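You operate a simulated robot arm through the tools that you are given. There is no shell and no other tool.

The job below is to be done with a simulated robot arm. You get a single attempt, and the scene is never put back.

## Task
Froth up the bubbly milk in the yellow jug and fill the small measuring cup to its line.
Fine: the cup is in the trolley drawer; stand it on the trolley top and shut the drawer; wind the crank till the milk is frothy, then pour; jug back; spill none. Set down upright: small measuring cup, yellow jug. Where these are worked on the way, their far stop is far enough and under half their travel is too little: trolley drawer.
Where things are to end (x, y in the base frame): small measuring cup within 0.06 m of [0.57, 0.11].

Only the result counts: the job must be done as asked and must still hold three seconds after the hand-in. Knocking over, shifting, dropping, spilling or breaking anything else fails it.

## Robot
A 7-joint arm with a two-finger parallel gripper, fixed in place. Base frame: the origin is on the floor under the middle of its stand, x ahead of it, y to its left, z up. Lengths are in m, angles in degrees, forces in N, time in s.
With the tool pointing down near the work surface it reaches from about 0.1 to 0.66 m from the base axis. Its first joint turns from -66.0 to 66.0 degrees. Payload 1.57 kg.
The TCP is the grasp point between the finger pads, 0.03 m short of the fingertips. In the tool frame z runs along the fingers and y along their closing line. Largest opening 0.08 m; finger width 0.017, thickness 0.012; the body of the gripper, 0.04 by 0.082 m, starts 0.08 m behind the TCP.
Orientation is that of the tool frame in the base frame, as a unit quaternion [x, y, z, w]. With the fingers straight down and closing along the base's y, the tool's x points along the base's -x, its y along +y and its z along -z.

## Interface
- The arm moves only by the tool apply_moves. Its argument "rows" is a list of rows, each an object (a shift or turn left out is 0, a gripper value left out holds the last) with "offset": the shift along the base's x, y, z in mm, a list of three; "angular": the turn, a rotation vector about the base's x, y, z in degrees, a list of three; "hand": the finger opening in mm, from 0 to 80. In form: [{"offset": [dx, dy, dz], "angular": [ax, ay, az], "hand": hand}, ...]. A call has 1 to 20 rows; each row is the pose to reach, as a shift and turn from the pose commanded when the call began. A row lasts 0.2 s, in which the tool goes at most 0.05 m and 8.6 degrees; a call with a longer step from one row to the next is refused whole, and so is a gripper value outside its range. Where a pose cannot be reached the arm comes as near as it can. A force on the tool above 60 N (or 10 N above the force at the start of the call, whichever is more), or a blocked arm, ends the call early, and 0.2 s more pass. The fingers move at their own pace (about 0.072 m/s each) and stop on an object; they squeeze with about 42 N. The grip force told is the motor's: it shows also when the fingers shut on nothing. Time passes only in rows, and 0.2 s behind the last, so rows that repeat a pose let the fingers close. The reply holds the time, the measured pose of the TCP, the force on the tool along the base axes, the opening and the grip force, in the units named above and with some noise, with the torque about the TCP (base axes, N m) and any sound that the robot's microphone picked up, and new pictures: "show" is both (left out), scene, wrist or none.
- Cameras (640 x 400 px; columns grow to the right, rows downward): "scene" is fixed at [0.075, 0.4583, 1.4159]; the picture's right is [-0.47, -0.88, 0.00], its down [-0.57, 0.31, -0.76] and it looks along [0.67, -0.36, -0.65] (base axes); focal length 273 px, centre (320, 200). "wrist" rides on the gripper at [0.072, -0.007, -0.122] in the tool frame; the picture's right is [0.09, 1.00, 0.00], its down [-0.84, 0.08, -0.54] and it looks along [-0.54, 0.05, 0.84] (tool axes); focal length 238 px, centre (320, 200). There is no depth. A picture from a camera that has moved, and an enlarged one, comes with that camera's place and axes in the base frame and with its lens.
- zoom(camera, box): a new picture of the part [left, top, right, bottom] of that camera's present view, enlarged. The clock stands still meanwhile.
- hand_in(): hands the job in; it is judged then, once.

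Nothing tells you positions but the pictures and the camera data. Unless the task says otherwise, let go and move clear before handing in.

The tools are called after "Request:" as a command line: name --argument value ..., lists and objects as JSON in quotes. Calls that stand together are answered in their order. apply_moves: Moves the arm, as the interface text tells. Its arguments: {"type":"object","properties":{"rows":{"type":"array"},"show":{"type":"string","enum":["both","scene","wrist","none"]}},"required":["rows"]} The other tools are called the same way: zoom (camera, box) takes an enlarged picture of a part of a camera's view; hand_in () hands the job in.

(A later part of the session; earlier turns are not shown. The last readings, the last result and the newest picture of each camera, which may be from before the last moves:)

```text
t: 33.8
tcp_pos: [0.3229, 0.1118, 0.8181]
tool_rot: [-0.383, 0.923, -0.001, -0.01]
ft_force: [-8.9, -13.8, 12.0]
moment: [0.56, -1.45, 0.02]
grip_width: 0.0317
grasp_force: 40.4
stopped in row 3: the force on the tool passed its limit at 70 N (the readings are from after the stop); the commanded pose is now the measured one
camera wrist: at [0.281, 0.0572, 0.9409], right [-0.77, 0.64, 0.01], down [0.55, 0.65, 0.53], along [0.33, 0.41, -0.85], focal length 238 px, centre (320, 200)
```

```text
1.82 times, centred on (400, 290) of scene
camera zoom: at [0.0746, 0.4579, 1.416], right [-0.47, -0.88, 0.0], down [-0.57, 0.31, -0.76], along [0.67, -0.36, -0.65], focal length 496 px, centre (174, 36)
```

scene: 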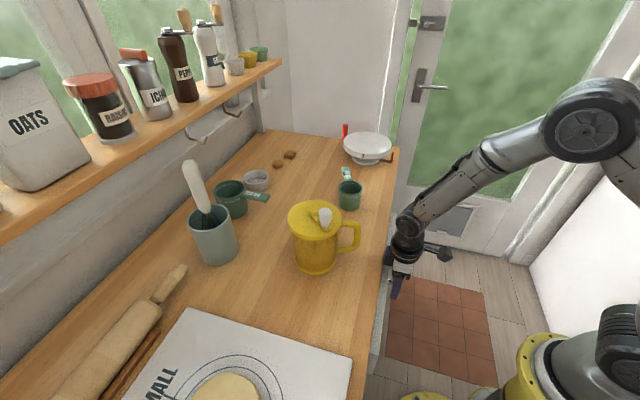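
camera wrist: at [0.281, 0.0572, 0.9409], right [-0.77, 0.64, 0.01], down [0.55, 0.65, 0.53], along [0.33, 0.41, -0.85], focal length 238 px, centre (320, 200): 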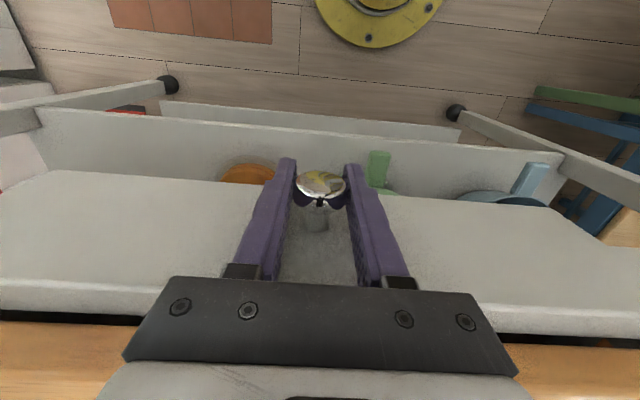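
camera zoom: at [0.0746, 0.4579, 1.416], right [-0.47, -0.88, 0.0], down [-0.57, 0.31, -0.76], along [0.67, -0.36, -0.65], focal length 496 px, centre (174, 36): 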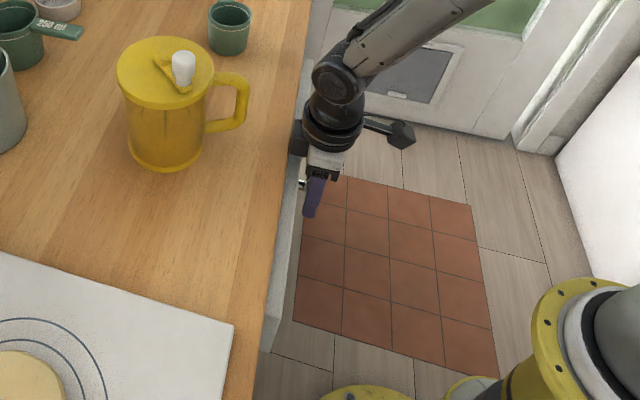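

The push stopped at 70 N about 19 mm short of closed; the torque suggests contact about 9 cm above the TCP, i.e. the gripper body against the worktop edge. I'll look closer.

Request:
zoom --camera "scene" --box '[360, 190, 460, 310]'

Request:
zoom --camera "wrist" --box '[100, 150, 540, 400]'

```text
3.33 times, centred on (410, 250) of scene
camera zoom: at [0.0746, 0.4579, 1.416], right [-0.47, -0.88, 0.0], down [-0.57, 0.31, -0.76], along [0.67, -0.36, -0.65], focal length 910 px, centre (20, 33)
```

zoom: 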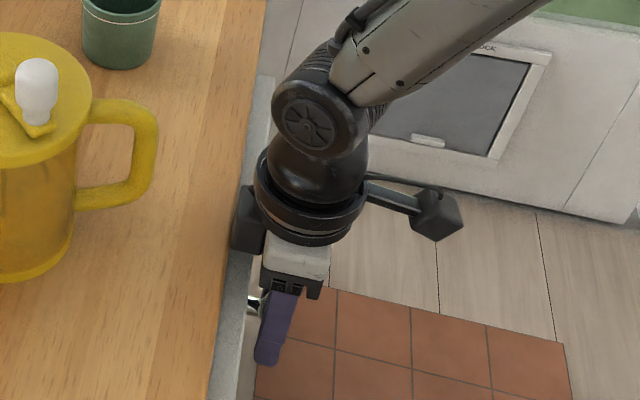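

```text
1.45 times, centred on (320, 275) of wrist
camera zoom: at [0.281, 0.0572, 0.9409], right [-0.77, 0.64, 0.01], down [0.55, 0.65, 0.53], along [0.33, 0.41, -0.85], focal length 347 px, centre (320, 91)
```

zoom: 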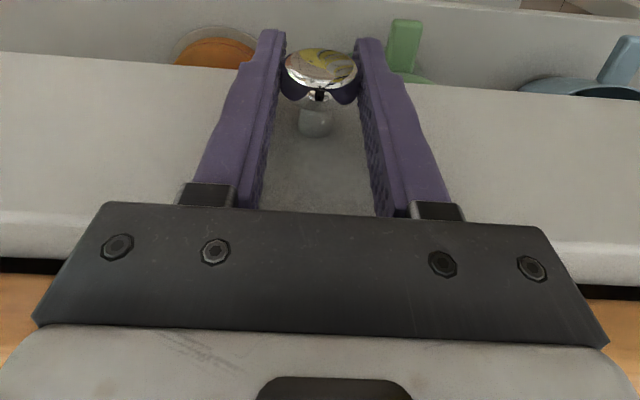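

A black module on the counter side of the gripper is catching the worktop edge because I'm gripping a few mm lower than before. I'll let go of the knob, close the fingers, and push the knob face from outside about 2 cm higher.

Request:
apply_moves --rows '[{"offset": [-2, -2, 0], "hand": 80}, {"offset": [-2, -2, 0], "hand": 80}, {"offset": [-2, -2, 40]}, {"offset": [-2, -2, 80]}, {"offset": [-12, -12, 110], "hand": 0}, {"offset": [-24, -24, 110], "hand": 0}, {"offset": [-24, -24, 110], "hand": 0}, {"offset": [-24, -24, 110], "hand": 0}, {"offset": [-24, -24, 110], "hand": 0}, {"offset": [-24, -24, 75]}, {"offset": [-24, -24, 40]}, {"offset": [-24, -24, 24]}, {"offset": [-24, -24, 24]}]'

Request:
zoom --camera "wrist" --box '[200, 80, 440, 300]'

```text
t: 36.6
tcp_pos: [0.2991, 0.088, 0.8389]
tool_rot: [-0.383, 0.924, -0.001, -0.008]
ft_force: [0.5, -0.5, 0.1]
moment: [0.03, -0.04, 0.01]
grip_width: 0.0003
grasp_force: 21.4
camera wrist: at [0.2567, 0.0336, 0.9615], right [-0.77, 0.64, 0.01], down [0.55, 0.65, 0.53], along [0.33, 0.41, -0.85], focal length 238 px, centre (320, 200)
```

scene: 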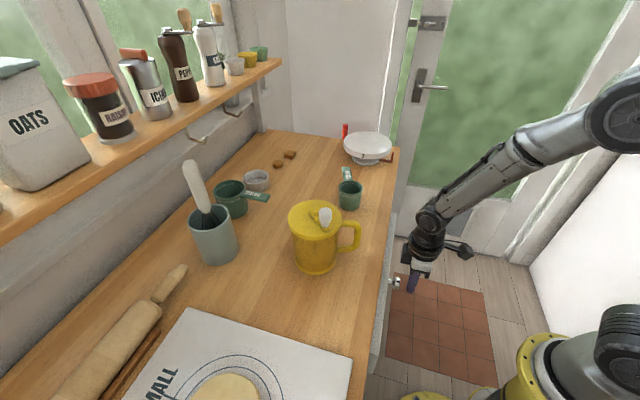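
wrist: 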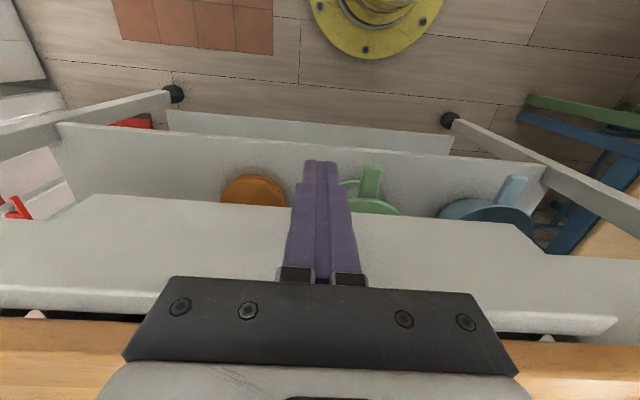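

```text
1.82 times, centred on (320, 190) of wrist
camera zoom: at [0.2567, 0.0336, 0.9615], right [-0.77, 0.64, 0.01], down [0.55, 0.65, 0.53], along [0.33, 0.41, -0.85], focal length 433 px, centre (320, 218)
```

zoom: 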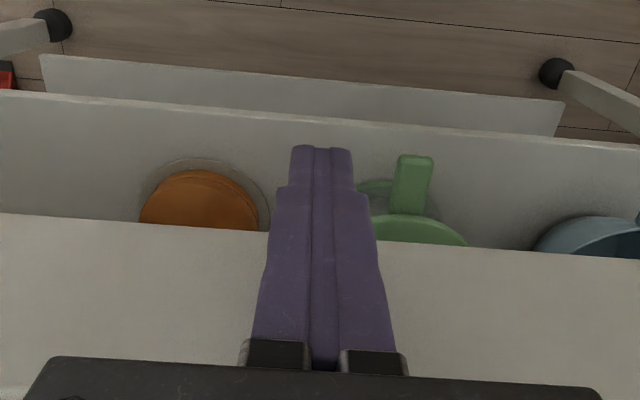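

Request:
apply_moves --rows '[{"offset": [4, 4, 0]}, {"offset": [8, 8, 0]}, {"offset": [12, 12, 0]}, {"offset": [15, 15, 0]}, {"offset": [18, 18, 0]}, {"offset": [21, 21, 0]}, {"offset": [23, 23, 0]}, {"offset": [25, 25, 0]}, {"offset": [27, 27, 0]}, {"offset": [29, 29, 0]}, {"offset": [30, 30, 0]}]'

Request:
zoom --camera "scene" --box '[340, 180, 460, 400]'

```text
t: 39.0
tcp_pos: [0.3235, 0.1145, 0.8406]
tool_rot: [-0.382, 0.924, -0.001, -0.019]
ft_force: [-19.6, -38.5, 13.1]
moment: [-0.83, 0.15, -0.17]
grip_width: 0.0
grasp_force: 21.4
camera wrist: at [0.2839, 0.0615, 0.964], right [-0.77, 0.64, 0.02], down [0.56, 0.66, 0.51], along [0.32, 0.4, -0.86], focal length 238 px, centre (320, 200)
```

scene: 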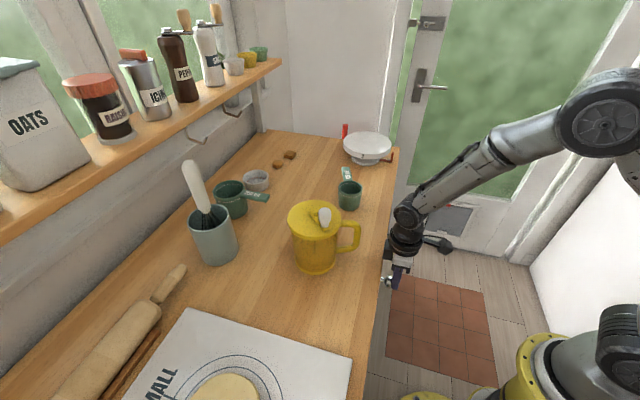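
wrist: 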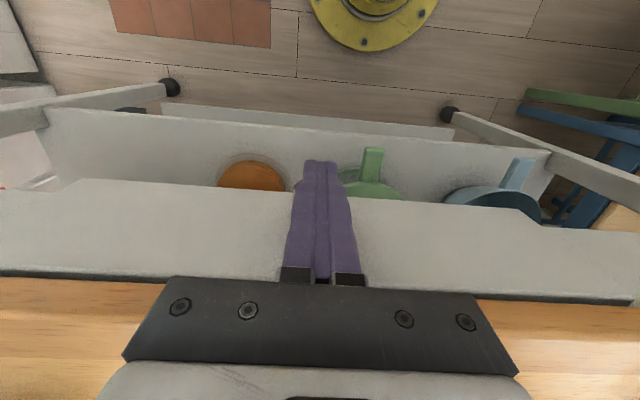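

```text
1.82 times, centred on (400, 290) of scene
camera zoom: at [0.0744, 0.4573, 1.4162], right [-0.47, -0.88, 0.0], down [-0.57, 0.31, -0.76], along [0.67, -0.36, -0.65], focal length 496 px, centre (174, 36)
```

zoom: 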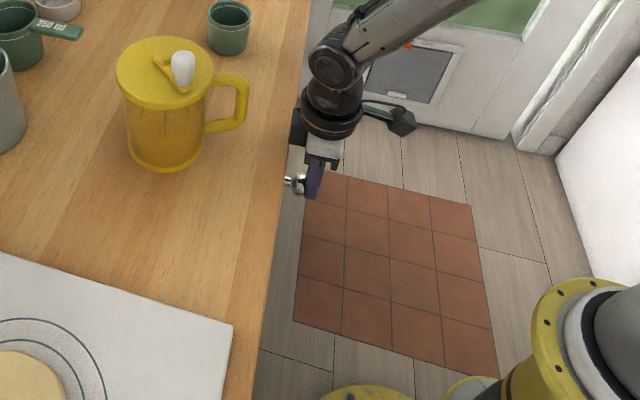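

The drawer is fully shut against its stop. I'll back away, rise, square the tool up again, and take a closer look at the jug from above.

Request:
apply_moves --rows '[{"offset": [-15, -15, 0], "angular": [0.5, -0.9, 0]}, {"offset": [-30, -30, 10], "angular": [0.5, -0.9, 0]}, {"offset": [-40, -40, 50], "angular": [0.5, -0.9, 0]}, {"offset": [-40, -40, 95], "angular": [0.5, -0.9, 0]}, {"offset": [-40, -40, 140], "angular": [0.5, -0.9, 0]}, {"offset": [-40, -40, 185], "angular": [0.5, -0.9, 0], "hand": 80}, {"offset": [-40, -30, 230], "angular": [0.5, -0.9, 0], "hand": 80}, {"offset": [-40, 0, 265], "angular": [0.5, -0.9, 0], "hand": 80}, {"offset": [-40, 30, 300], "angular": [0.5, -0.9, 0], "hand": 80}, {"offset": [-30, 60, 330], "angular": [0.5, -0.9, 0], "hand": 80}, {"offset": [-20, 80, 340], "angular": [0.5, -0.9, 0]}, {"offset": [-20, 80, 340], "angular": [0.5, -0.9, 0]}]'

Request:
zoom --camera "scene" --box '[280, 190, 370, 280]'

Request:
zoom --camera "scene" --box '[340, 180, 460, 400]'

```text
t: 41.6
tcp_pos: [0.3084, 0.2003, 1.183]
tool_rot: [-0.383, 0.924, -0.001, 0.0]
ft_force: [0.1, 0.1, -0.2]
moment: [0.01, -0.02, 0.0]
grip_width: 0.08
grasp_force: 0.0
camera wrist: at [0.265, 0.1444, 1.3032], right [-0.77, 0.64, 0.0], down [0.54, 0.65, 0.54], along [0.35, 0.42, -0.84], focal length 238 px, centre (320, 200)
```

scene: 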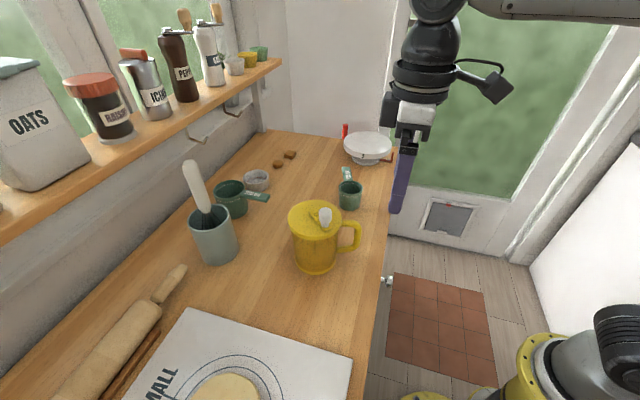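
wrist: 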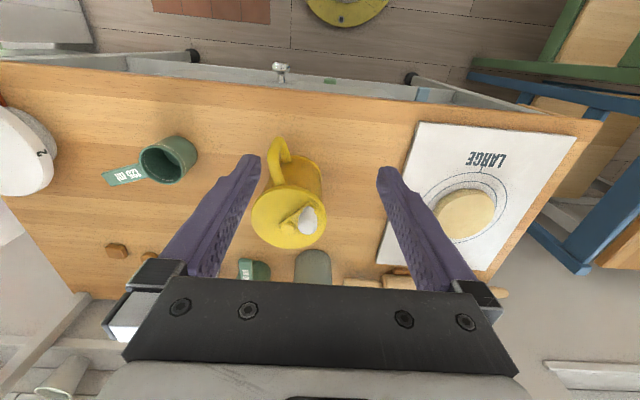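

```text
4.44 times, centred on (325, 235) of scene
camera zoom: at [0.075, 0.4583, 1.4159], right [-0.47, -0.88, 0.0], down [-0.57, 0.31, -0.76], along [0.67, -0.36, -0.65], focal length 1213 px, centre (298, 44)
```

zoom: 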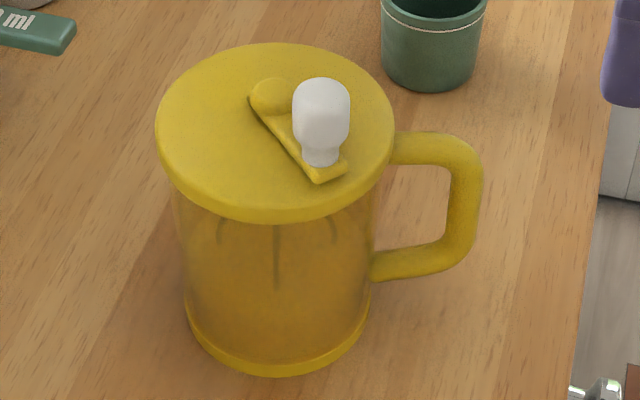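

```text
1.82 times, centred on (400, 290) of scene
camera zoom: at [0.075, 0.4583, 1.4159], right [-0.47, -0.88, 0.0], down [-0.57, 0.31, -0.76], along [0.67, -0.36, -0.65], focal length 496 px, centre (174, 36)
```

zoom: 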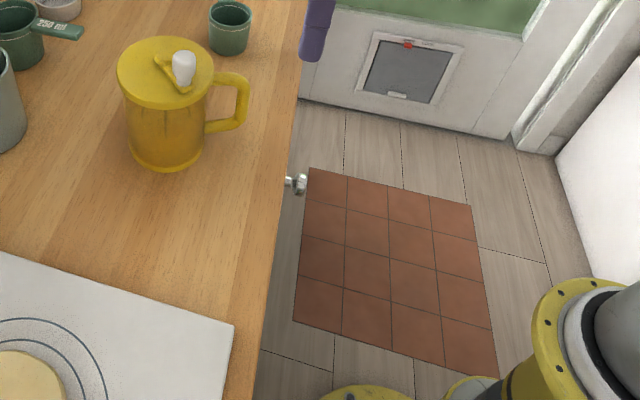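

Request:
zoom --camera "wrist" --box '[230, 120, 350, 270]'

```text
2.67 times, centred on (290, 195) of wrist
camera zoom: at [0.265, 0.1444, 1.3032], right [-0.77, 0.64, 0.0], down [0.54, 0.65, 0.54], along [0.35, 0.42, -0.84], focal length 636 px, centre (400, 213)
```

zoom: 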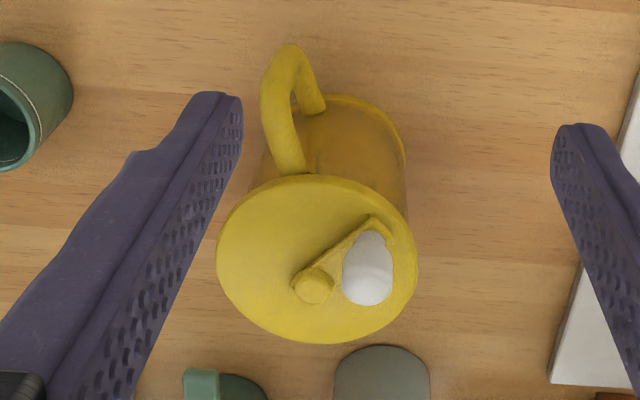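

The drawer is shut and the knob is home. The jug's lid is a plain disc centred at (0.4345, 0.278, 1.026), with the crank knob at (0.394, 0.2755, 1.066) on a 40 mm radius. I'll use the closed fingers as a peg, pushing the knob from behind around its circle; first I place the peg beside the knob.

Request:
apply_moves --rows '[{"offset": [30, 14, 0], "hand": 0}, {"offset": [60, 28, 0], "hand": 0}, {"offset": [90, 41, 0], "hand": 0}, {"offset": [102, 47, 0], "hand": 0}, {"offset": [102, 47, -20], "hand": 0}, {"offset": [102, 47, -40], "hand": 0}, {"offset": [102, 47, -60], "hand": 0}, {"offset": [102, 47, -60], "hand": 0}]'

Request:
zoom --camera "scene" --box '[270, 160, 390, 280]'

Request:
zoom --camera "wrist" --box '[220, 80, 420, 280]'

```text
t: 43.4
tcp_pos: [0.4118, 0.2447, 1.1222]
tool_rot: [-0.383, 0.924, 0.001, -0.001]
ft_force: [0.7, 0.2, 0.3]
moment: [0.02, 0.0, 0.0]
grip_width: 0.0002
grasp_force: 21.3
camera wrist: at [0.3675, 0.1898, 1.2429], right [-0.77, 0.64, 0.0], down [0.54, 0.65, 0.54], along [0.35, 0.42, -0.84], focal length 238 px, centre (320, 200)
```

scene: 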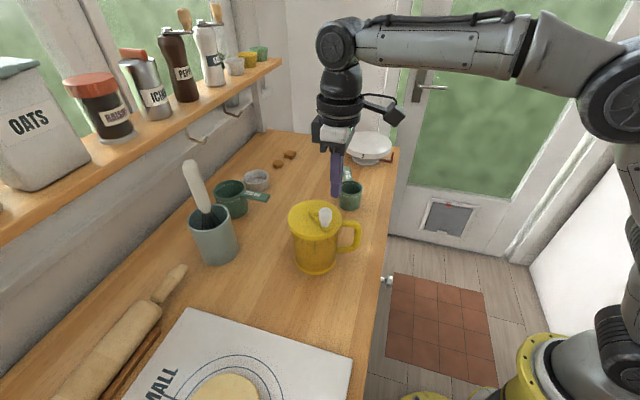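
wrist: 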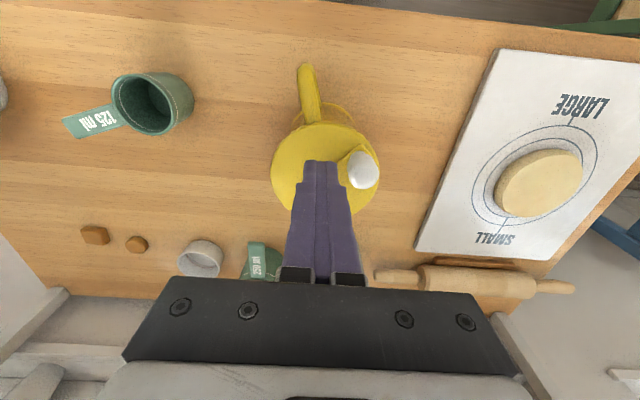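

```text
3.33 times, centred on (330, 220) of scene
camera zoom: at [0.075, 0.4583, 1.4159], right [-0.47, -0.88, 0.0], down [-0.57, 0.31, -0.76], along [0.67, -0.36, -0.65], focal length 910 px, centre (287, 133)
```

zoom: 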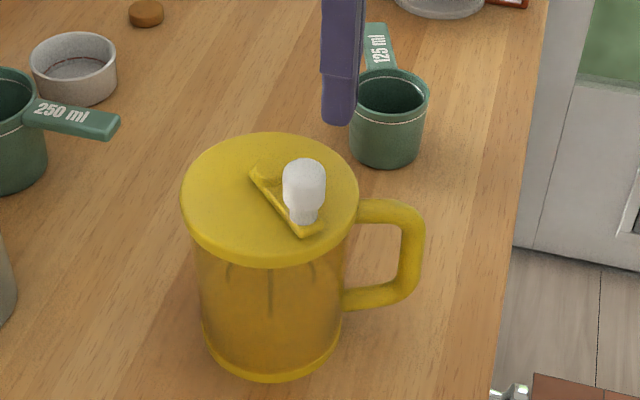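

```text
2.00 times, centred on (320, 180) of wrist
camera zoom: at [0.3675, 0.1898, 1.2429], right [-0.77, 0.64, 0.0], down [0.54, 0.65, 0.54], along [0.35, 0.42, -0.84], focal length 477 px, centre (320, 240)
```

zoom: 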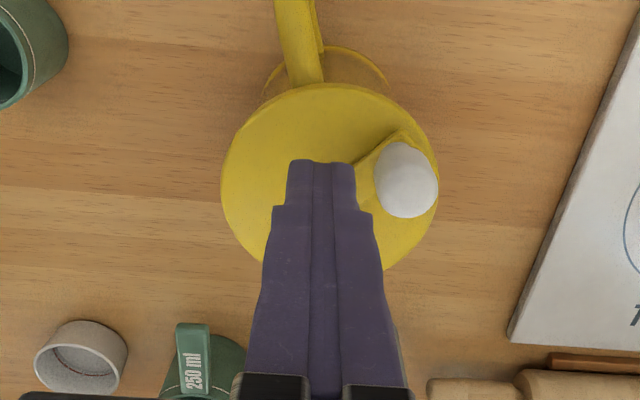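

Request:
apply_moves --rows '[{"offset": [0, 0, -15]}, {"offset": [0, 0, -28]}, {"offset": [0, 0, -34]}, {"offset": [0, 0, -34]}]'

Request:
zoom --camera "scene" --box '[280, 170, 370, 260]'

Request:
zoom --camera "wrist" --box '[240, 80, 400, 240]'

```text
t: 44.4
tcp_pos: [0.4107, 0.2465, 1.0887]
tool_rot: [-0.383, 0.924, 0.0, 0.0]
ft_force: [0.1, 0.6, -0.3]
moment: [0.01, -0.04, -0.01]
grip_width: 0.0
grasp_force: 21.0
camera wrist: at [0.3672, 0.1909, 1.2092], right [-0.77, 0.64, 0.0], down [0.54, 0.65, 0.54], along [0.35, 0.42, -0.84], focal length 238 px, centre (320, 200)
```

scene: 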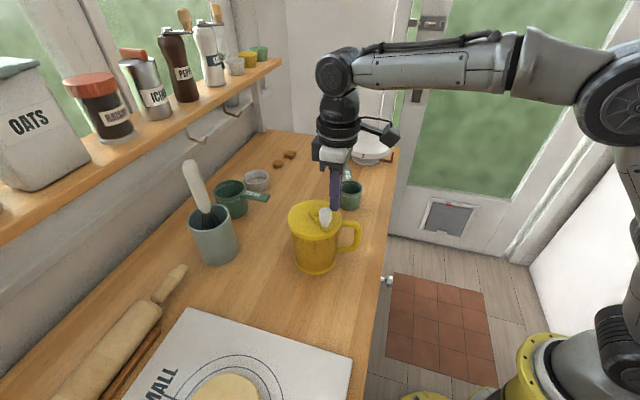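
wrist: 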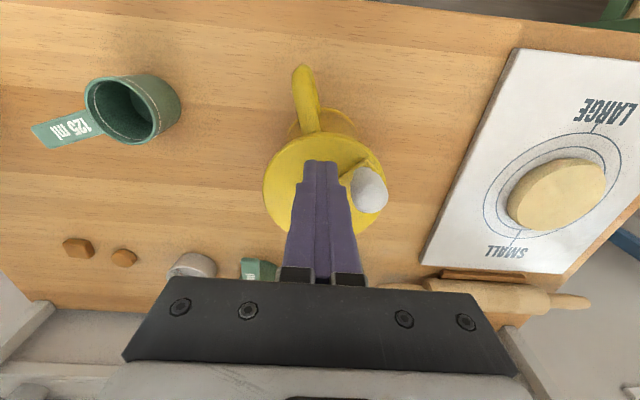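

```text
4.44 times, centred on (325, 215) of scene
camera zoom: at [0.075, 0.4583, 1.4159], right [-0.47, -0.88, 0.0], down [-0.57, 0.31, -0.76], along [0.67, -0.36, -0.65], focal length 1213 px, centre (298, 133)
```

zoom: 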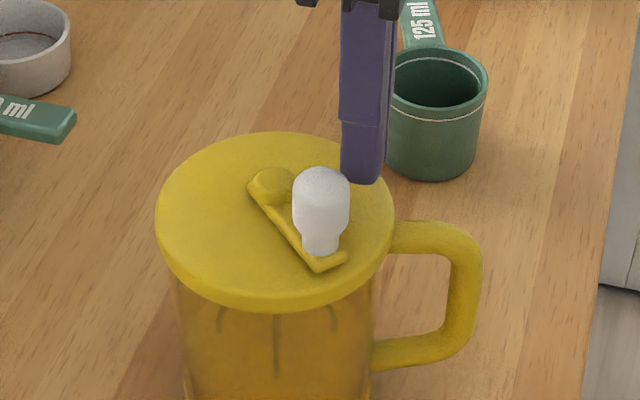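

```text
2.50 times, centred on (320, 160) of wrist
camera zoom: at [0.3672, 0.1909, 1.2092], right [-0.77, 0.64, 0.0], down [0.54, 0.65, 0.54], along [0.35, 0.42, -0.84], focal length 596 px, centre (320, 300)
```

zoom: 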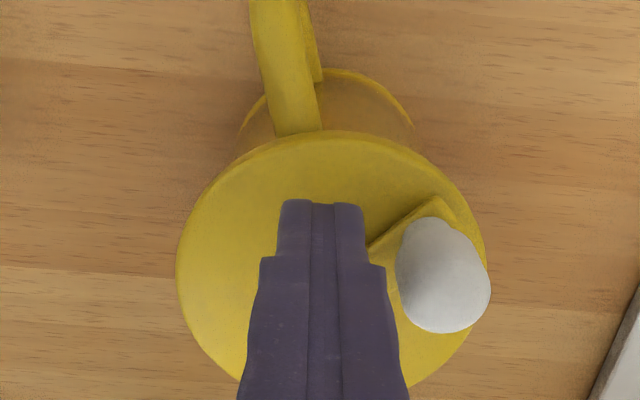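

The peg is seated beside the knob with its tip below the knob's top. I'll push slowly clockwise through about 80° and see whether the crank turns and the jug stays put.

Request:
apply_moves --rows '[{"offset": [-5.2, 4.8, 0]}, {"offset": [-9.7, 10.2, 0]}, {"offset": [-13.2, 16.3, 0]}, {"offset": [-15.6, 23.0, 0]}, {"offset": [-16.8, 29.9, 0]}, {"offset": [-16.7, 37.0, 0]}, {"offset": [-15.4, 44.0, 0]}, {"offset": [-13.0, 50.6, 0]}]'

Request:
zoom --camera "scene" --box '[280, 170, 370, 260]'

```text
t: 46.2
tcp_pos: [0.3989, 0.2973, 1.088]
tool_rot: [-0.383, 0.924, 0.0, 0.0]
ft_force: [-0.7, 0.2, -1.1]
moment: [0.03, 0.0, -0.01]
grip_width: 0.0002
grasp_force: 21.0
camera wrist: at [0.3551, 0.2415, 1.2088], right [-0.77, 0.64, 0.0], down [0.54, 0.65, 0.54], along [0.35, 0.42, -0.84], focal length 238 px, centre (320, 200)
```

scene: 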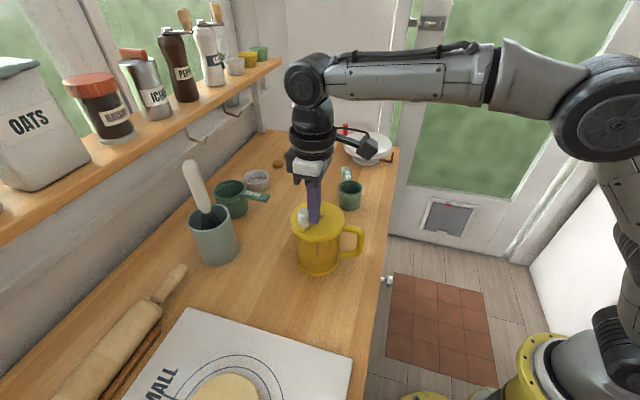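
wrist: 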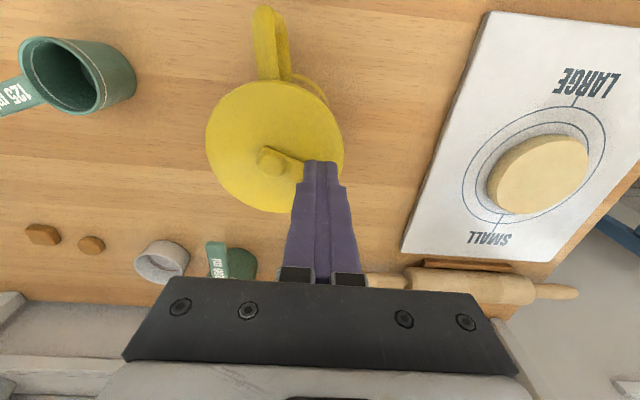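

```text
4.44 times, centred on (325, 215) of scene
camera zoom: at [0.075, 0.4583, 1.4159], right [-0.47, -0.88, 0.0], down [-0.57, 0.31, -0.76], along [0.67, -0.36, -0.65], focal length 1213 px, centre (298, 133)
```

zoom: 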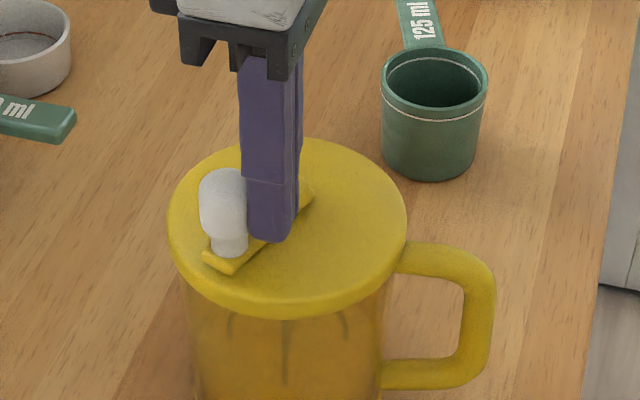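

The crank turned about 65°, but the jug slid roughly 5 mm because the peg pushed off-tangent. I'll switch to caging the knob loosely between the two flat pads, with the gripper yawing along with the crank so the push stays tangential.

Request:
apply_moves --rows '[{"offset": [-2, -6, 0]}, {"offset": [-2, -6, 30]}, {"offset": [-2, -6, 60], "angular": [0, 0, 8], "hand": 44}, {"offset": [0, 0, 60], "angular": [0, 0, 16], "hand": 44}, {"offset": [3, 5, 60], "angular": [0, 0, 24], "hand": 44}, {"offset": [6, 9, 60], "angular": [0, 0, 32], "hand": 44}, {"offset": [9, 12, 60], "angular": [0, 0, 40], "hand": 44}, {"offset": [11, 15, 60], "angular": [0, 0, 48], "hand": 44}, {"offset": [11, 15, 60], "angular": [0, 0, 56], "hand": 44}, {"offset": [11, 15, 60], "angular": [0, 0, 64], "hand": 44}, {"offset": [11, 15, 60], "angular": [0, 0, 72], "hand": 44}, {"offset": [11, 15, 60], "angular": [0, 0, 74], "hand": 44}, {"offset": [11, 15, 60], "angular": [0, 0, 74], "hand": 44}]'

Request:
zoom --camera "scene" --box '[270, 170, 390, 280]'

Request:
zoom --camera "wrist" --box '[200, 80, 440, 280]'

```text
t: 49.0
tcp_pos: [0.41, 0.3106, 1.1463]
tool_rot: [0.862, -0.507, 0.0, 0.0]
ft_force: [-0.3, -1.0, -0.3]
moment: [0.01, -0.03, -0.04]
grip_width: 0.0439
grasp_force: 0.0
camera wrist: at [0.4524, 0.2517, 1.269], right [-0.83, -0.56, 0.0], down [-0.47, 0.69, 0.54], along [-0.31, 0.45, -0.84], focal length 238 px, centre (320, 200)
```

scene: 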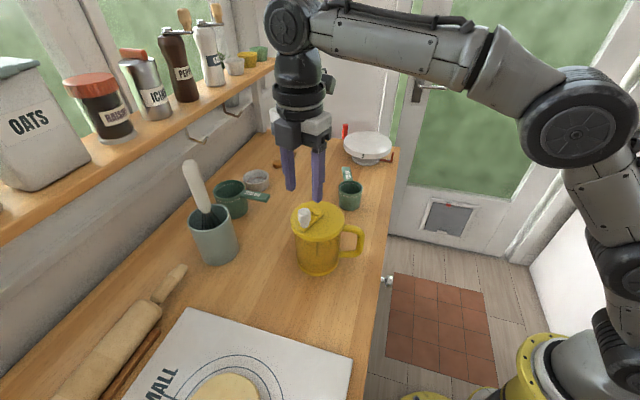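
wrist: 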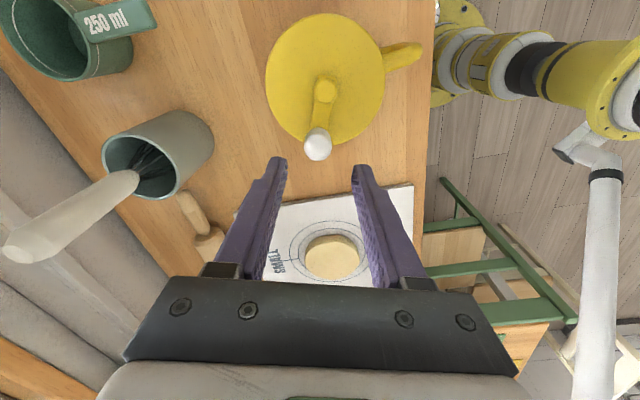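

```text
3.64 times, centred on (330, 225) of scene
camera zoom: at [0.075, 0.4583, 1.4159], right [-0.47, -0.88, 0.0], down [-0.57, 0.31, -0.76], along [0.67, -0.36, -0.65], focal length 992 px, centre (284, 109)
```

zoom: 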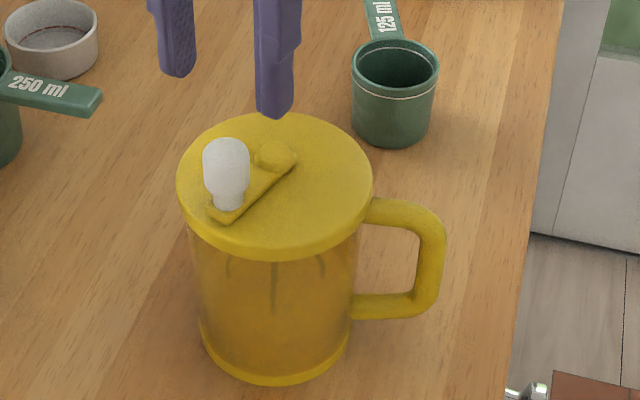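

```text
2.00 times, centred on (320, 180) of wrist
camera zoom: at [0.4524, 0.2517, 1.269], right [-0.83, -0.56, 0.0], down [-0.47, 0.69, 0.54], along [-0.31, 0.45, -0.84], focal length 477 px, centre (320, 240)
```

zoom: 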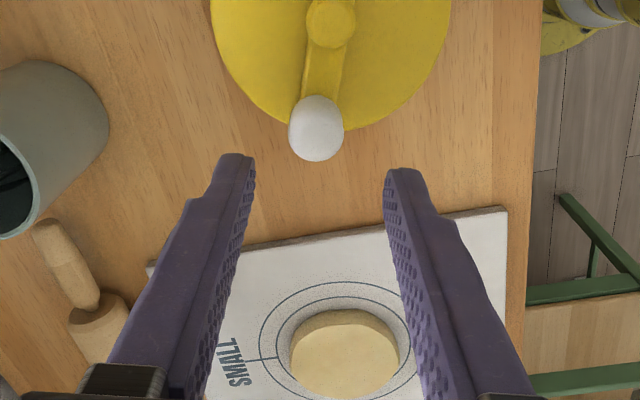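

The crank hub is now at about (0.4275, 0.2766) with the knob at (0.410, 0.3125), right under the gripper. I'll lower the open fingers around the knob and close to a loose cage.

Request:
apply_moves --rows '[{"offset": [1, 2, -25]}, {"offset": [1, 2, -45]}, {"offset": [1, 2, -59]}, {"offset": [1, 2, -59], "hand": 36}, {"offset": [1, 2, -59], "hand": 30}, {"offset": [1, 2, -59], "hand": 28}, {"offset": [1, 2, -59], "hand": 28}]'

Request:
zoom --camera "scene" --box '[270, 170, 390, 280]'

Request:
zoom --camera "wrist" --box '[220, 60, 420, 240]'

```text
t: 50.6
tcp_pos: [0.4104, 0.3129, 1.0891]
tool_rot: [0.862, -0.507, 0.0, 0.0]
ft_force: [0.3, 0.8, 0.6]
moment: [0.0, -0.03, -0.02]
grip_width: 0.0279
grasp_force: 0.0
camera wrist: at [0.4529, 0.2542, 1.2103], right [-0.83, -0.56, 0.0], down [-0.47, 0.69, 0.54], along [-0.3, 0.45, -0.84], focal length 238 px, centre (320, 200)
```

scene: 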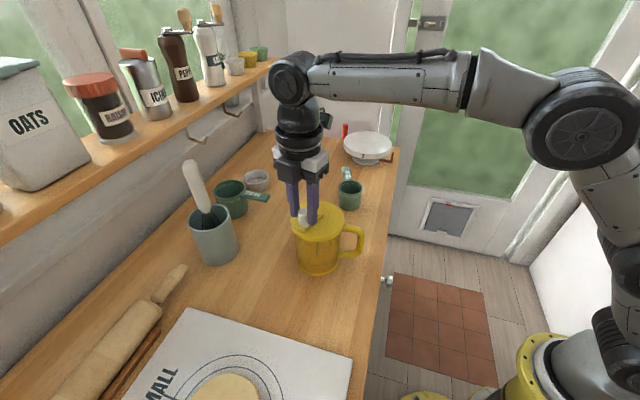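
wrist: 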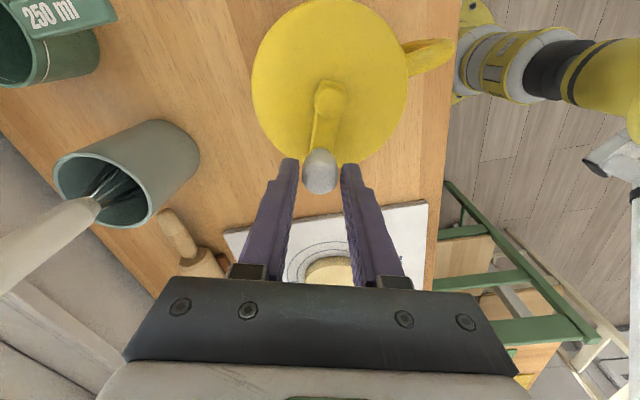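

```text
3.64 times, centred on (330, 225) of scene
camera zoom: at [0.075, 0.4583, 1.4159], right [-0.47, -0.88, 0.0], down [-0.57, 0.31, -0.76], along [0.67, -0.36, -0.65], focal length 992 px, centre (284, 109)
```

zoom: 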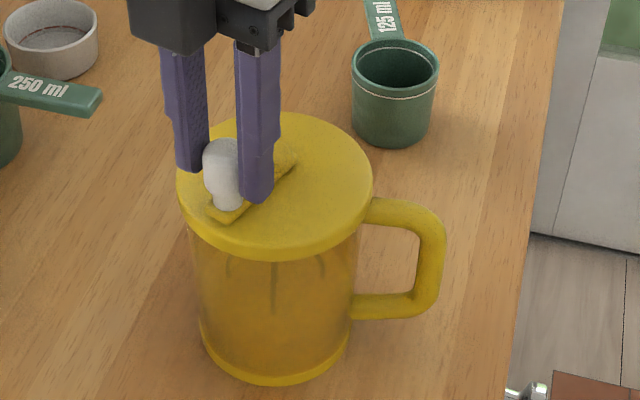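

```text
2.22 times, centred on (320, 150) of wrist
camera zoom: at [0.4529, 0.2542, 1.2103], right [-0.83, -0.56, 0.0], down [-0.47, 0.69, 0.54], along [-0.3, 0.45, -0.84], focal length 530 px, centre (320, 311)
```

zoom: 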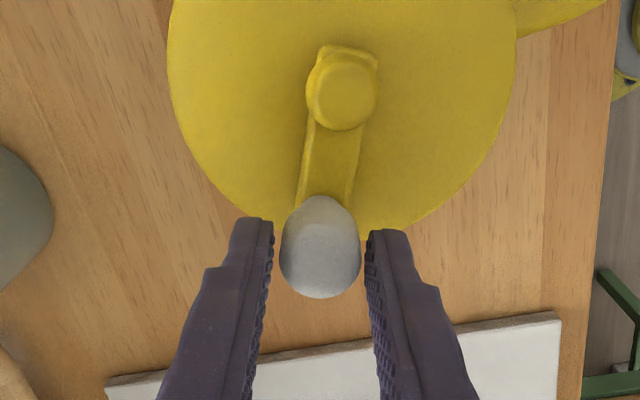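

The knob sits loosely between the pads (28 mm gap on a ~24 mm knob). I'll now run a 160° clockwise stroke, yawing with the crank.

Request:
apply_moves --rows '[{"offset": [5.2, 2.1, 0], "angular": [0, 0, -8]}, {"offset": [10.6, 3.4, 0], "angular": [0, 0, -16]}, {"offset": [16.1, 4.0, 0], "angular": [0, 0, -24]}, {"offset": [21.7, 3.8, 0], "angular": [0, 0, -32]}, {"offset": [27.2, 2.9, 0], "angular": [0, 0, -40]}, {"offset": [32.5, 1.1, 0], "angular": [0, 0, -48]}, {"offset": [37.5, -1.3, 0], "angular": [0, 0, -56]}, {"offset": [42.2, -4.4, 0], "angular": [0, 0, -64]}, {"offset": [46.3, -8.2, 0], "angular": [0, 0, -72]}, {"offset": [49.9, -12.4, 0], "angular": [0, 0, -80]}, {"offset": [52.9, -17.2, 0], "angular": [0, 0, -88]}, {"offset": [55.1, -22.3, 0], "angular": [0, 0, -96]}, {"offset": [56.7, -27.6, 0], "angular": [0, 0, -104]}, {"offset": [57.4, -33.2, 0], "angular": [0, 0, -112]}, {"offset": [57.4, -38.7, 0], "angular": [0, 0, -120]}, {"offset": [56.7, -44.3, 0], "angular": [0, 0, -128]}, {"offset": [55.1, -49.6, 0], "angular": [0, 0, -136]}, {"offset": [52.9, -54.7, 0], "angular": [0, 0, -144]}, {"offset": [49.9, -59.5, 0], "angular": [0, 0, -152]}, {"offset": [46.3, -63.7, 0], "angular": [0, 0, -160]}]'

Request:
zoom --camera "scene" --box '[270, 170, 390, 280]'

Request:
zoom --camera "wrist" --box '[220, 60, 420, 240]'

```text
t: 54.8
tcp_pos: [0.4583, 0.2491, 1.0891]
tool_rot: [0.352, 0.936, 0.0, 0.001]
ft_force: [-0.2, 1.3, -0.1]
moment: [-0.01, 0.01, -0.01]
grip_width: 0.0285
grasp_force: 0.6
camera wrist: at [0.401, 0.2919, 1.2097], right [0.59, 0.81, 0.0], down [0.68, -0.49, 0.54], along [0.44, -0.32, -0.84], focal length 238 px, centre (320, 200)
```

scene: 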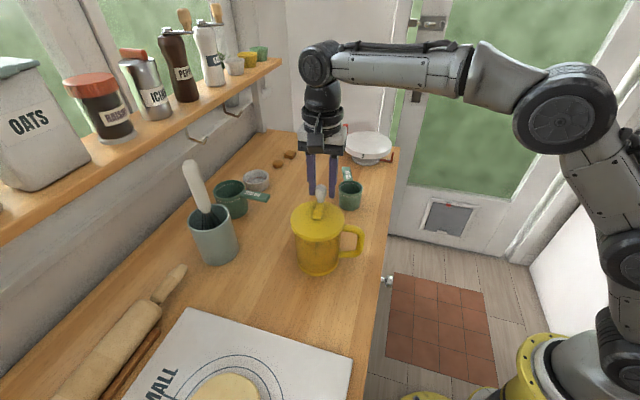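
wrist: 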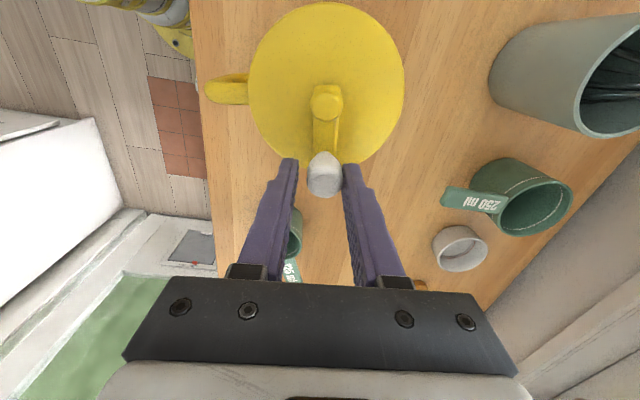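

```text
3.64 times, centred on (330, 225) of scene
camera zoom: at [0.075, 0.4583, 1.4159], right [-0.47, -0.88, 0.0], down [-0.57, 0.31, -0.76], along [0.67, -0.36, -0.65], focal length 992 px, centre (284, 109)
```

zoom: 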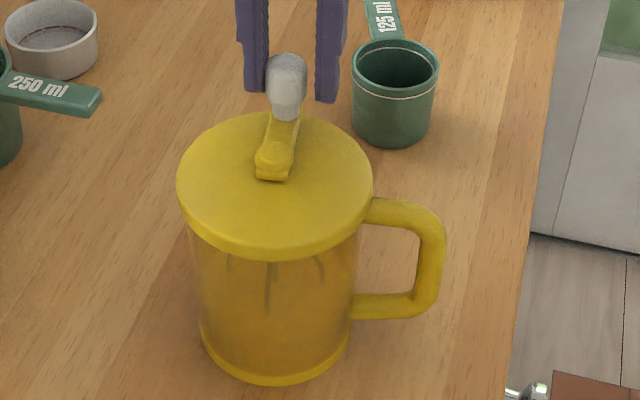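

```text
2.22 times, centred on (320, 150) of wrist
camera zoom: at [0.401, 0.2919, 1.2097], right [0.59, 0.81, 0.0], down [0.68, -0.49, 0.54], along [0.44, -0.32, -0.84], focal length 530 px, centre (320, 311)
```

zoom: 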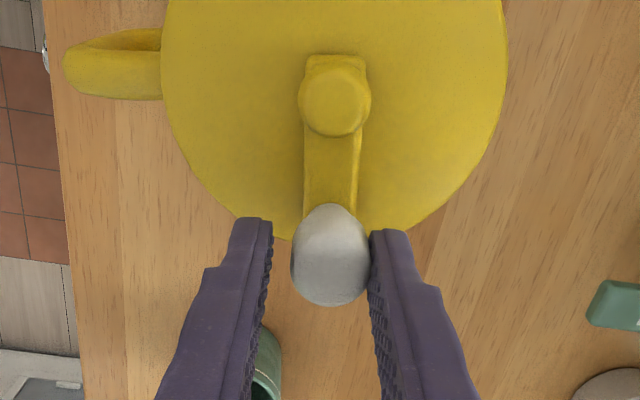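

The crank turned the full stroke and the jug didn't budge. I'll check the milk closely for any change before continuing.

Request:
zoom --camera "scene" --box '[290, 215, 345, 280]'

Request:
apply_moves --rows '[{"offset": [-4.1, -3.7, 0], "angular": [0, 0, -8]}, {"offset": [-8.8, -6.8, 0], "angular": [0, 0, -16]}, {"offset": [-13.8, -9.3, 0], "angular": [0, 0, -24]}, {"offset": [-19.1, -11.0, 0], "angular": [0, 0, -32]}, {"offset": [-24.6, -12.0, 0], "angular": [0, 0, -40]}, {"offset": [-30.2, -12.2, 0], "angular": [0, 0, -48]}, {"offset": [-35.7, -11.6, 0], "angular": [0, 0, -56]}, {"offset": [-41.1, -10.3, 0], "angular": [0, 0, -64]}, {"offset": [-46.3, -8.1, 0], "angular": [0, 0, -72]}, {"offset": [-51.1, -5.3, 0], "angular": [0, 0, -80]}]'

Request:
zoom --camera "scene" --box '[270, 170, 390, 280]'

```text
6.15 times, centred on (318, 248) of scene
camera zoom: at [0.075, 0.4583, 1.4159], right [-0.47, -0.88, 0.0], down [-0.57, 0.31, -0.76], along [0.67, -0.36, -0.65], focal length 1679 px, centre (335, -92)
```

zoom: 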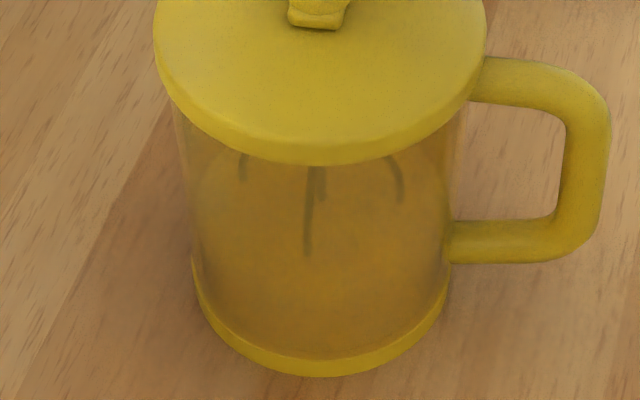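

```text
t: 57.0
tcp_pos: [0.4064, 0.2455, 1.0891]
tool_rot: [0.871, 0.492, 0.0, 0.0]
ft_force: [0.0, -0.3, 0.6]
moment: [-0.02, -0.05, 0.0]
grip_width: 0.0287
grasp_force: 0.5
camera wrist: at [0.44, 0.3099, 1.2101], right [0.9, -0.44, 0.0], down [-0.37, -0.76, 0.54], along [-0.24, -0.49, -0.84], focal length 238 px, centre (320, 200)
```

scene: 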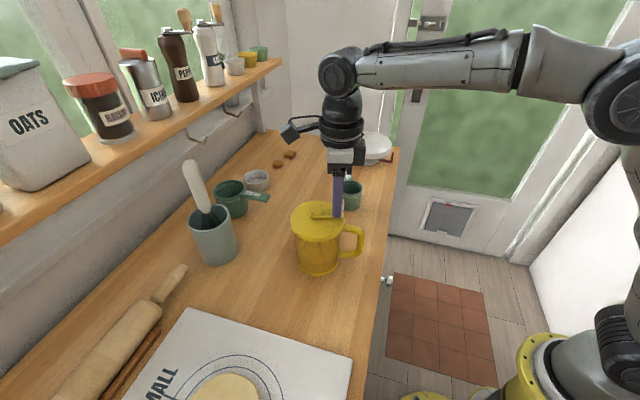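
wrist: 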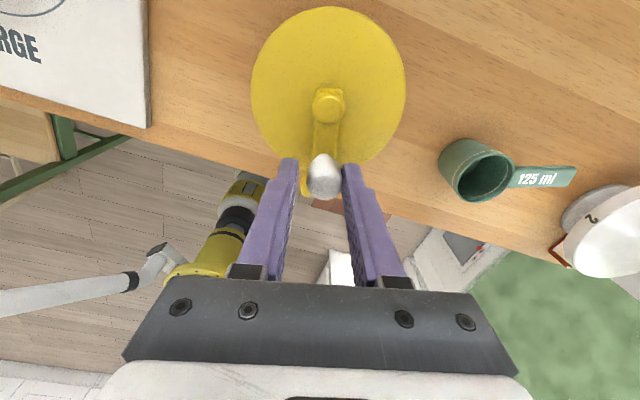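

```text
3.64 times, centred on (330, 225) of scene
camera zoom: at [0.075, 0.4583, 1.4159], right [-0.47, -0.88, 0.0], down [-0.57, 0.31, -0.76], along [0.67, -0.36, -0.65], focal length 992 px, centre (284, 109)
```

zoom: 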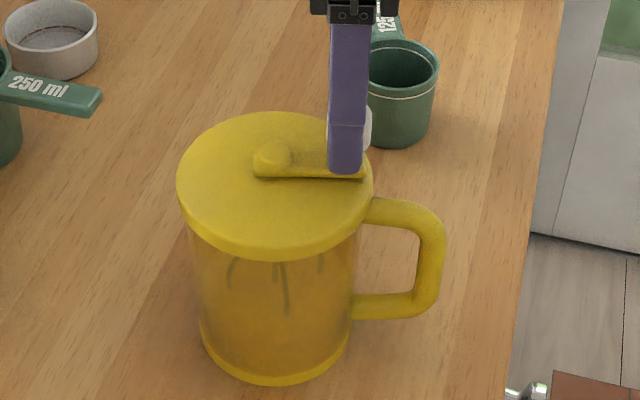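

The stroke carried on cleanly to a yaw of -121° with the jug still in place, and the paddles inside are turning. I'll continue a bit further to find out how much wrist yaw I have.

Request:
apply_moves --rows '[{"offset": [-4.4, 3.5, 0], "angular": [0, 0, -8]}, {"offset": [-8.2, 7.5, 0], "angular": [0, 0, -16]}, {"offset": [-11.5, 12.0, 0], "angular": [0, 0, -24]}, {"offset": [-14.1, 16.9, 0], "angular": [0, 0, -32]}, {"offset": [-16.1, 22.2, 0], "angular": [0, 0, -40]}]'

```text
t: 58.2
tcp_pos: [0.4286, 0.1556, 1.0712]
tool_rot: [0.976, 0.215, -0.001, -0.027]
ft_force: [0.3, -0.4, 0.0]
moment: [-0.01, 0.02, -0.02]
grip_width: 0.0282
grasp_force: 0.0
out of reach, approached as far as the arm can: row 3, 4, 5
camera wrist: at [0.4941, 0.1851, 1.1942], right [0.5, -0.86, -0.05], down [-0.72, -0.45, 0.53], along [-0.48, -0.23, -0.85], focal length 238 px, centre (320, 200)
```

scene: 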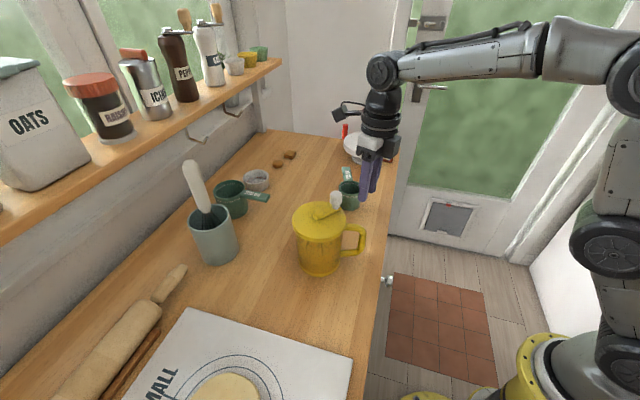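
wrist: 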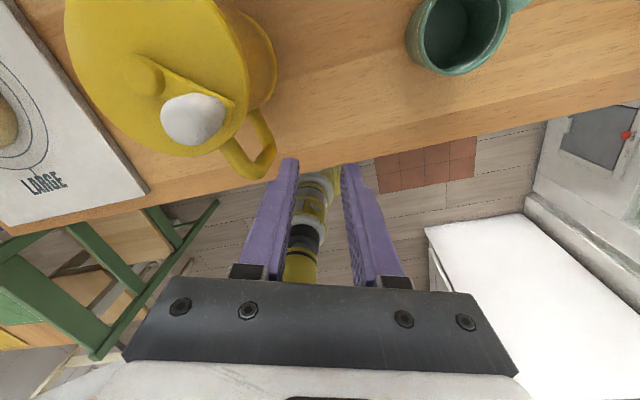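

That exceeded the wrist's yaw limit (around -137° here), and the arm swung aside to (0.43, 0.16). I'll check the jug and cup before doing anything else.

Request:
zoom --camera "scene" --box '[270, 150, 400, 280]'

Request:
zoom --camera "wrist" --box '[40, 0, 320, 200]'

```text
3.08 times, centred on (335, 215) of scene
camera zoom: at [0.075, 0.4583, 1.4159], right [-0.47, -0.88, 0.0], down [-0.57, 0.31, -0.76], along [0.67, -0.36, -0.65], focal length 840 px, centre (274, 154)
```

zoom: 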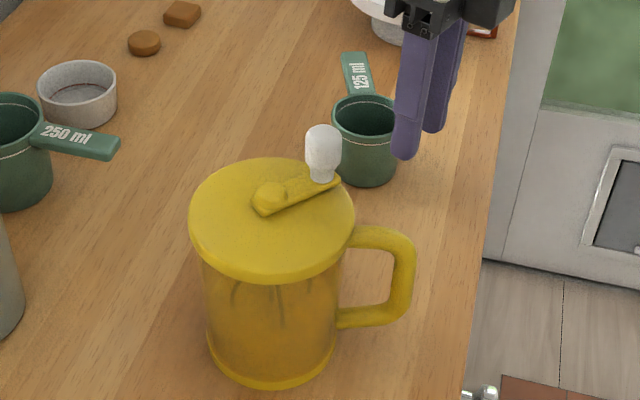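

```text
2.00 times, centred on (180, 100) of wrist
camera zoom: at [0.4941, 0.1851, 1.1942], right [0.5, -0.86, -0.05], down [-0.72, -0.45, 0.53], along [-0.48, -0.23, -0.85], focal length 477 px, centre (600, 400)
```

zoom: 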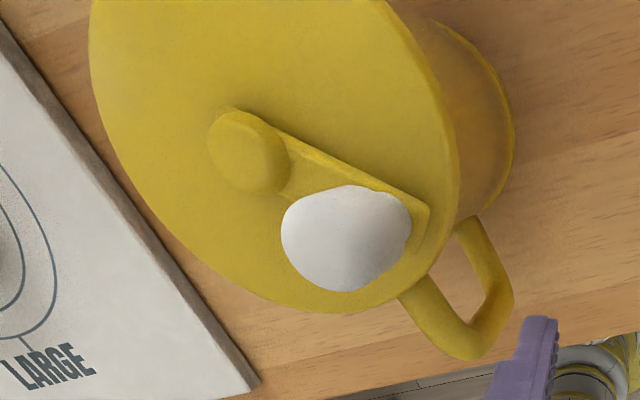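

The jug is still upright (shifted ~4 mm, hub now ≈(0.4255, 0.274)) and the crank is at about -88°. I'll back the gripper away from the jug and up while bringing the yaw back into range, then verify my pose.

Request:
apply_moves --rows '[{"offset": [15, -40, 25], "angular": [0, 0, 8]}, {"offset": [30, -80, 60], "angular": [0, 0, 16]}, {"offset": [40, -110, 100], "angular": [0, 0, 24]}, {"offset": [40, -110, 100], "angular": [0, 0, 32], "hand": 44}, {"offset": [40, -110, 100], "angular": [0, 0, 32], "hand": 44}]'

```text
refused: row 2 steps farther than a row can; nothing moved
```

I'll keep the same route with slightly smaller steps.

Request:
apply_moves --rows '[{"offset": [12, -35, 25], "angular": [0, 0, 8]}, {"offset": [24, -65, 55], "angular": [0, 0, 16]}, {"offset": [34, -90, 90], "angular": [0, 0, 24]}, {"offset": [40, -110, 100], "angular": [0, 0, 32], "hand": 44}, {"offset": [40, -110, 100], "angular": [0, 0, 32], "hand": 44}]'

```text
t: 59.4
tcp_pos: [0.4713, 0.0401, 1.1719]
tool_rot: [0.878, 0.478, -0.009, -0.026]
ft_force: [-0.5, -0.6, -0.8]
moment: [0.0, -0.03, 0.0]
grip_width: 0.0439
grasp_force: 0.1
camera wrist: at [0.5106, 0.0998, 1.2932], right [0.89, -0.46, -0.05], down [-0.37, -0.76, 0.53], along [-0.29, -0.45, -0.85], focal length 238 px, centre (320, 200)
```

scene: 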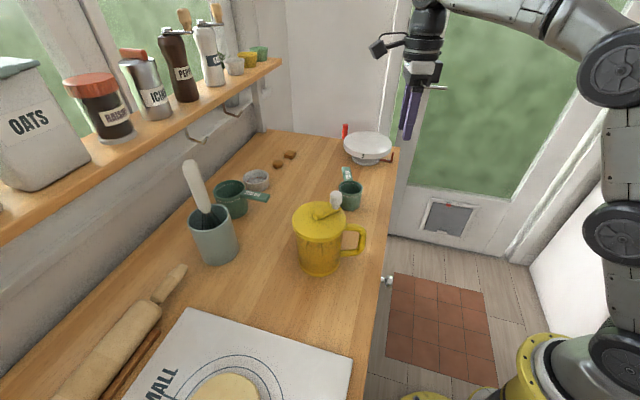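
wrist: 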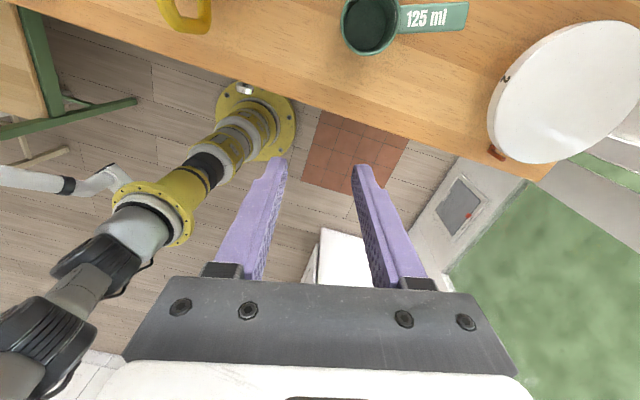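

My pose is back under control at (0.469, 0.046, 1.171) with a small 3° tilt. I'll level the tool and look at the milk again for any sign of froth.

Request:
apply_moves --rows '[{"offset": [0, 0, 0], "angular": [-2.1, -2.3, 0]}, {"offset": [0, 0, 0], "angular": [-2.1, -2.3, 0]}]' --show "none"

Request:
zoom --camera "scene" --box '[290, 195, 375, 280]'

```text
t: 60.0
tcp_pos: [0.4695, 0.0416, 1.171]
tool_rot: [0.878, 0.478, 0.0, 0.001]
ft_force: [0.4, 0.7, -0.1]
moment: [0.04, 0.01, -0.01]
grip_width: 0.0439
grasp_force: 0.0
```

```text
4.71 times, centred on (332, 238) of scene
camera zoom: at [0.075, 0.4583, 1.4159], right [-0.47, -0.88, 0.0], down [-0.57, 0.31, -0.76], along [0.67, -0.36, -0.65], focal length 1284 px, centre (261, 24)
```

zoom: 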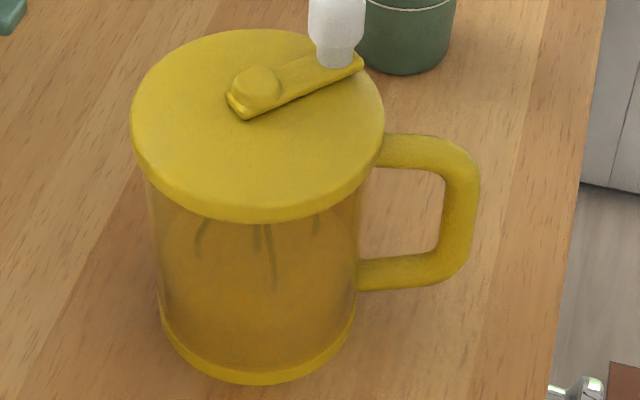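

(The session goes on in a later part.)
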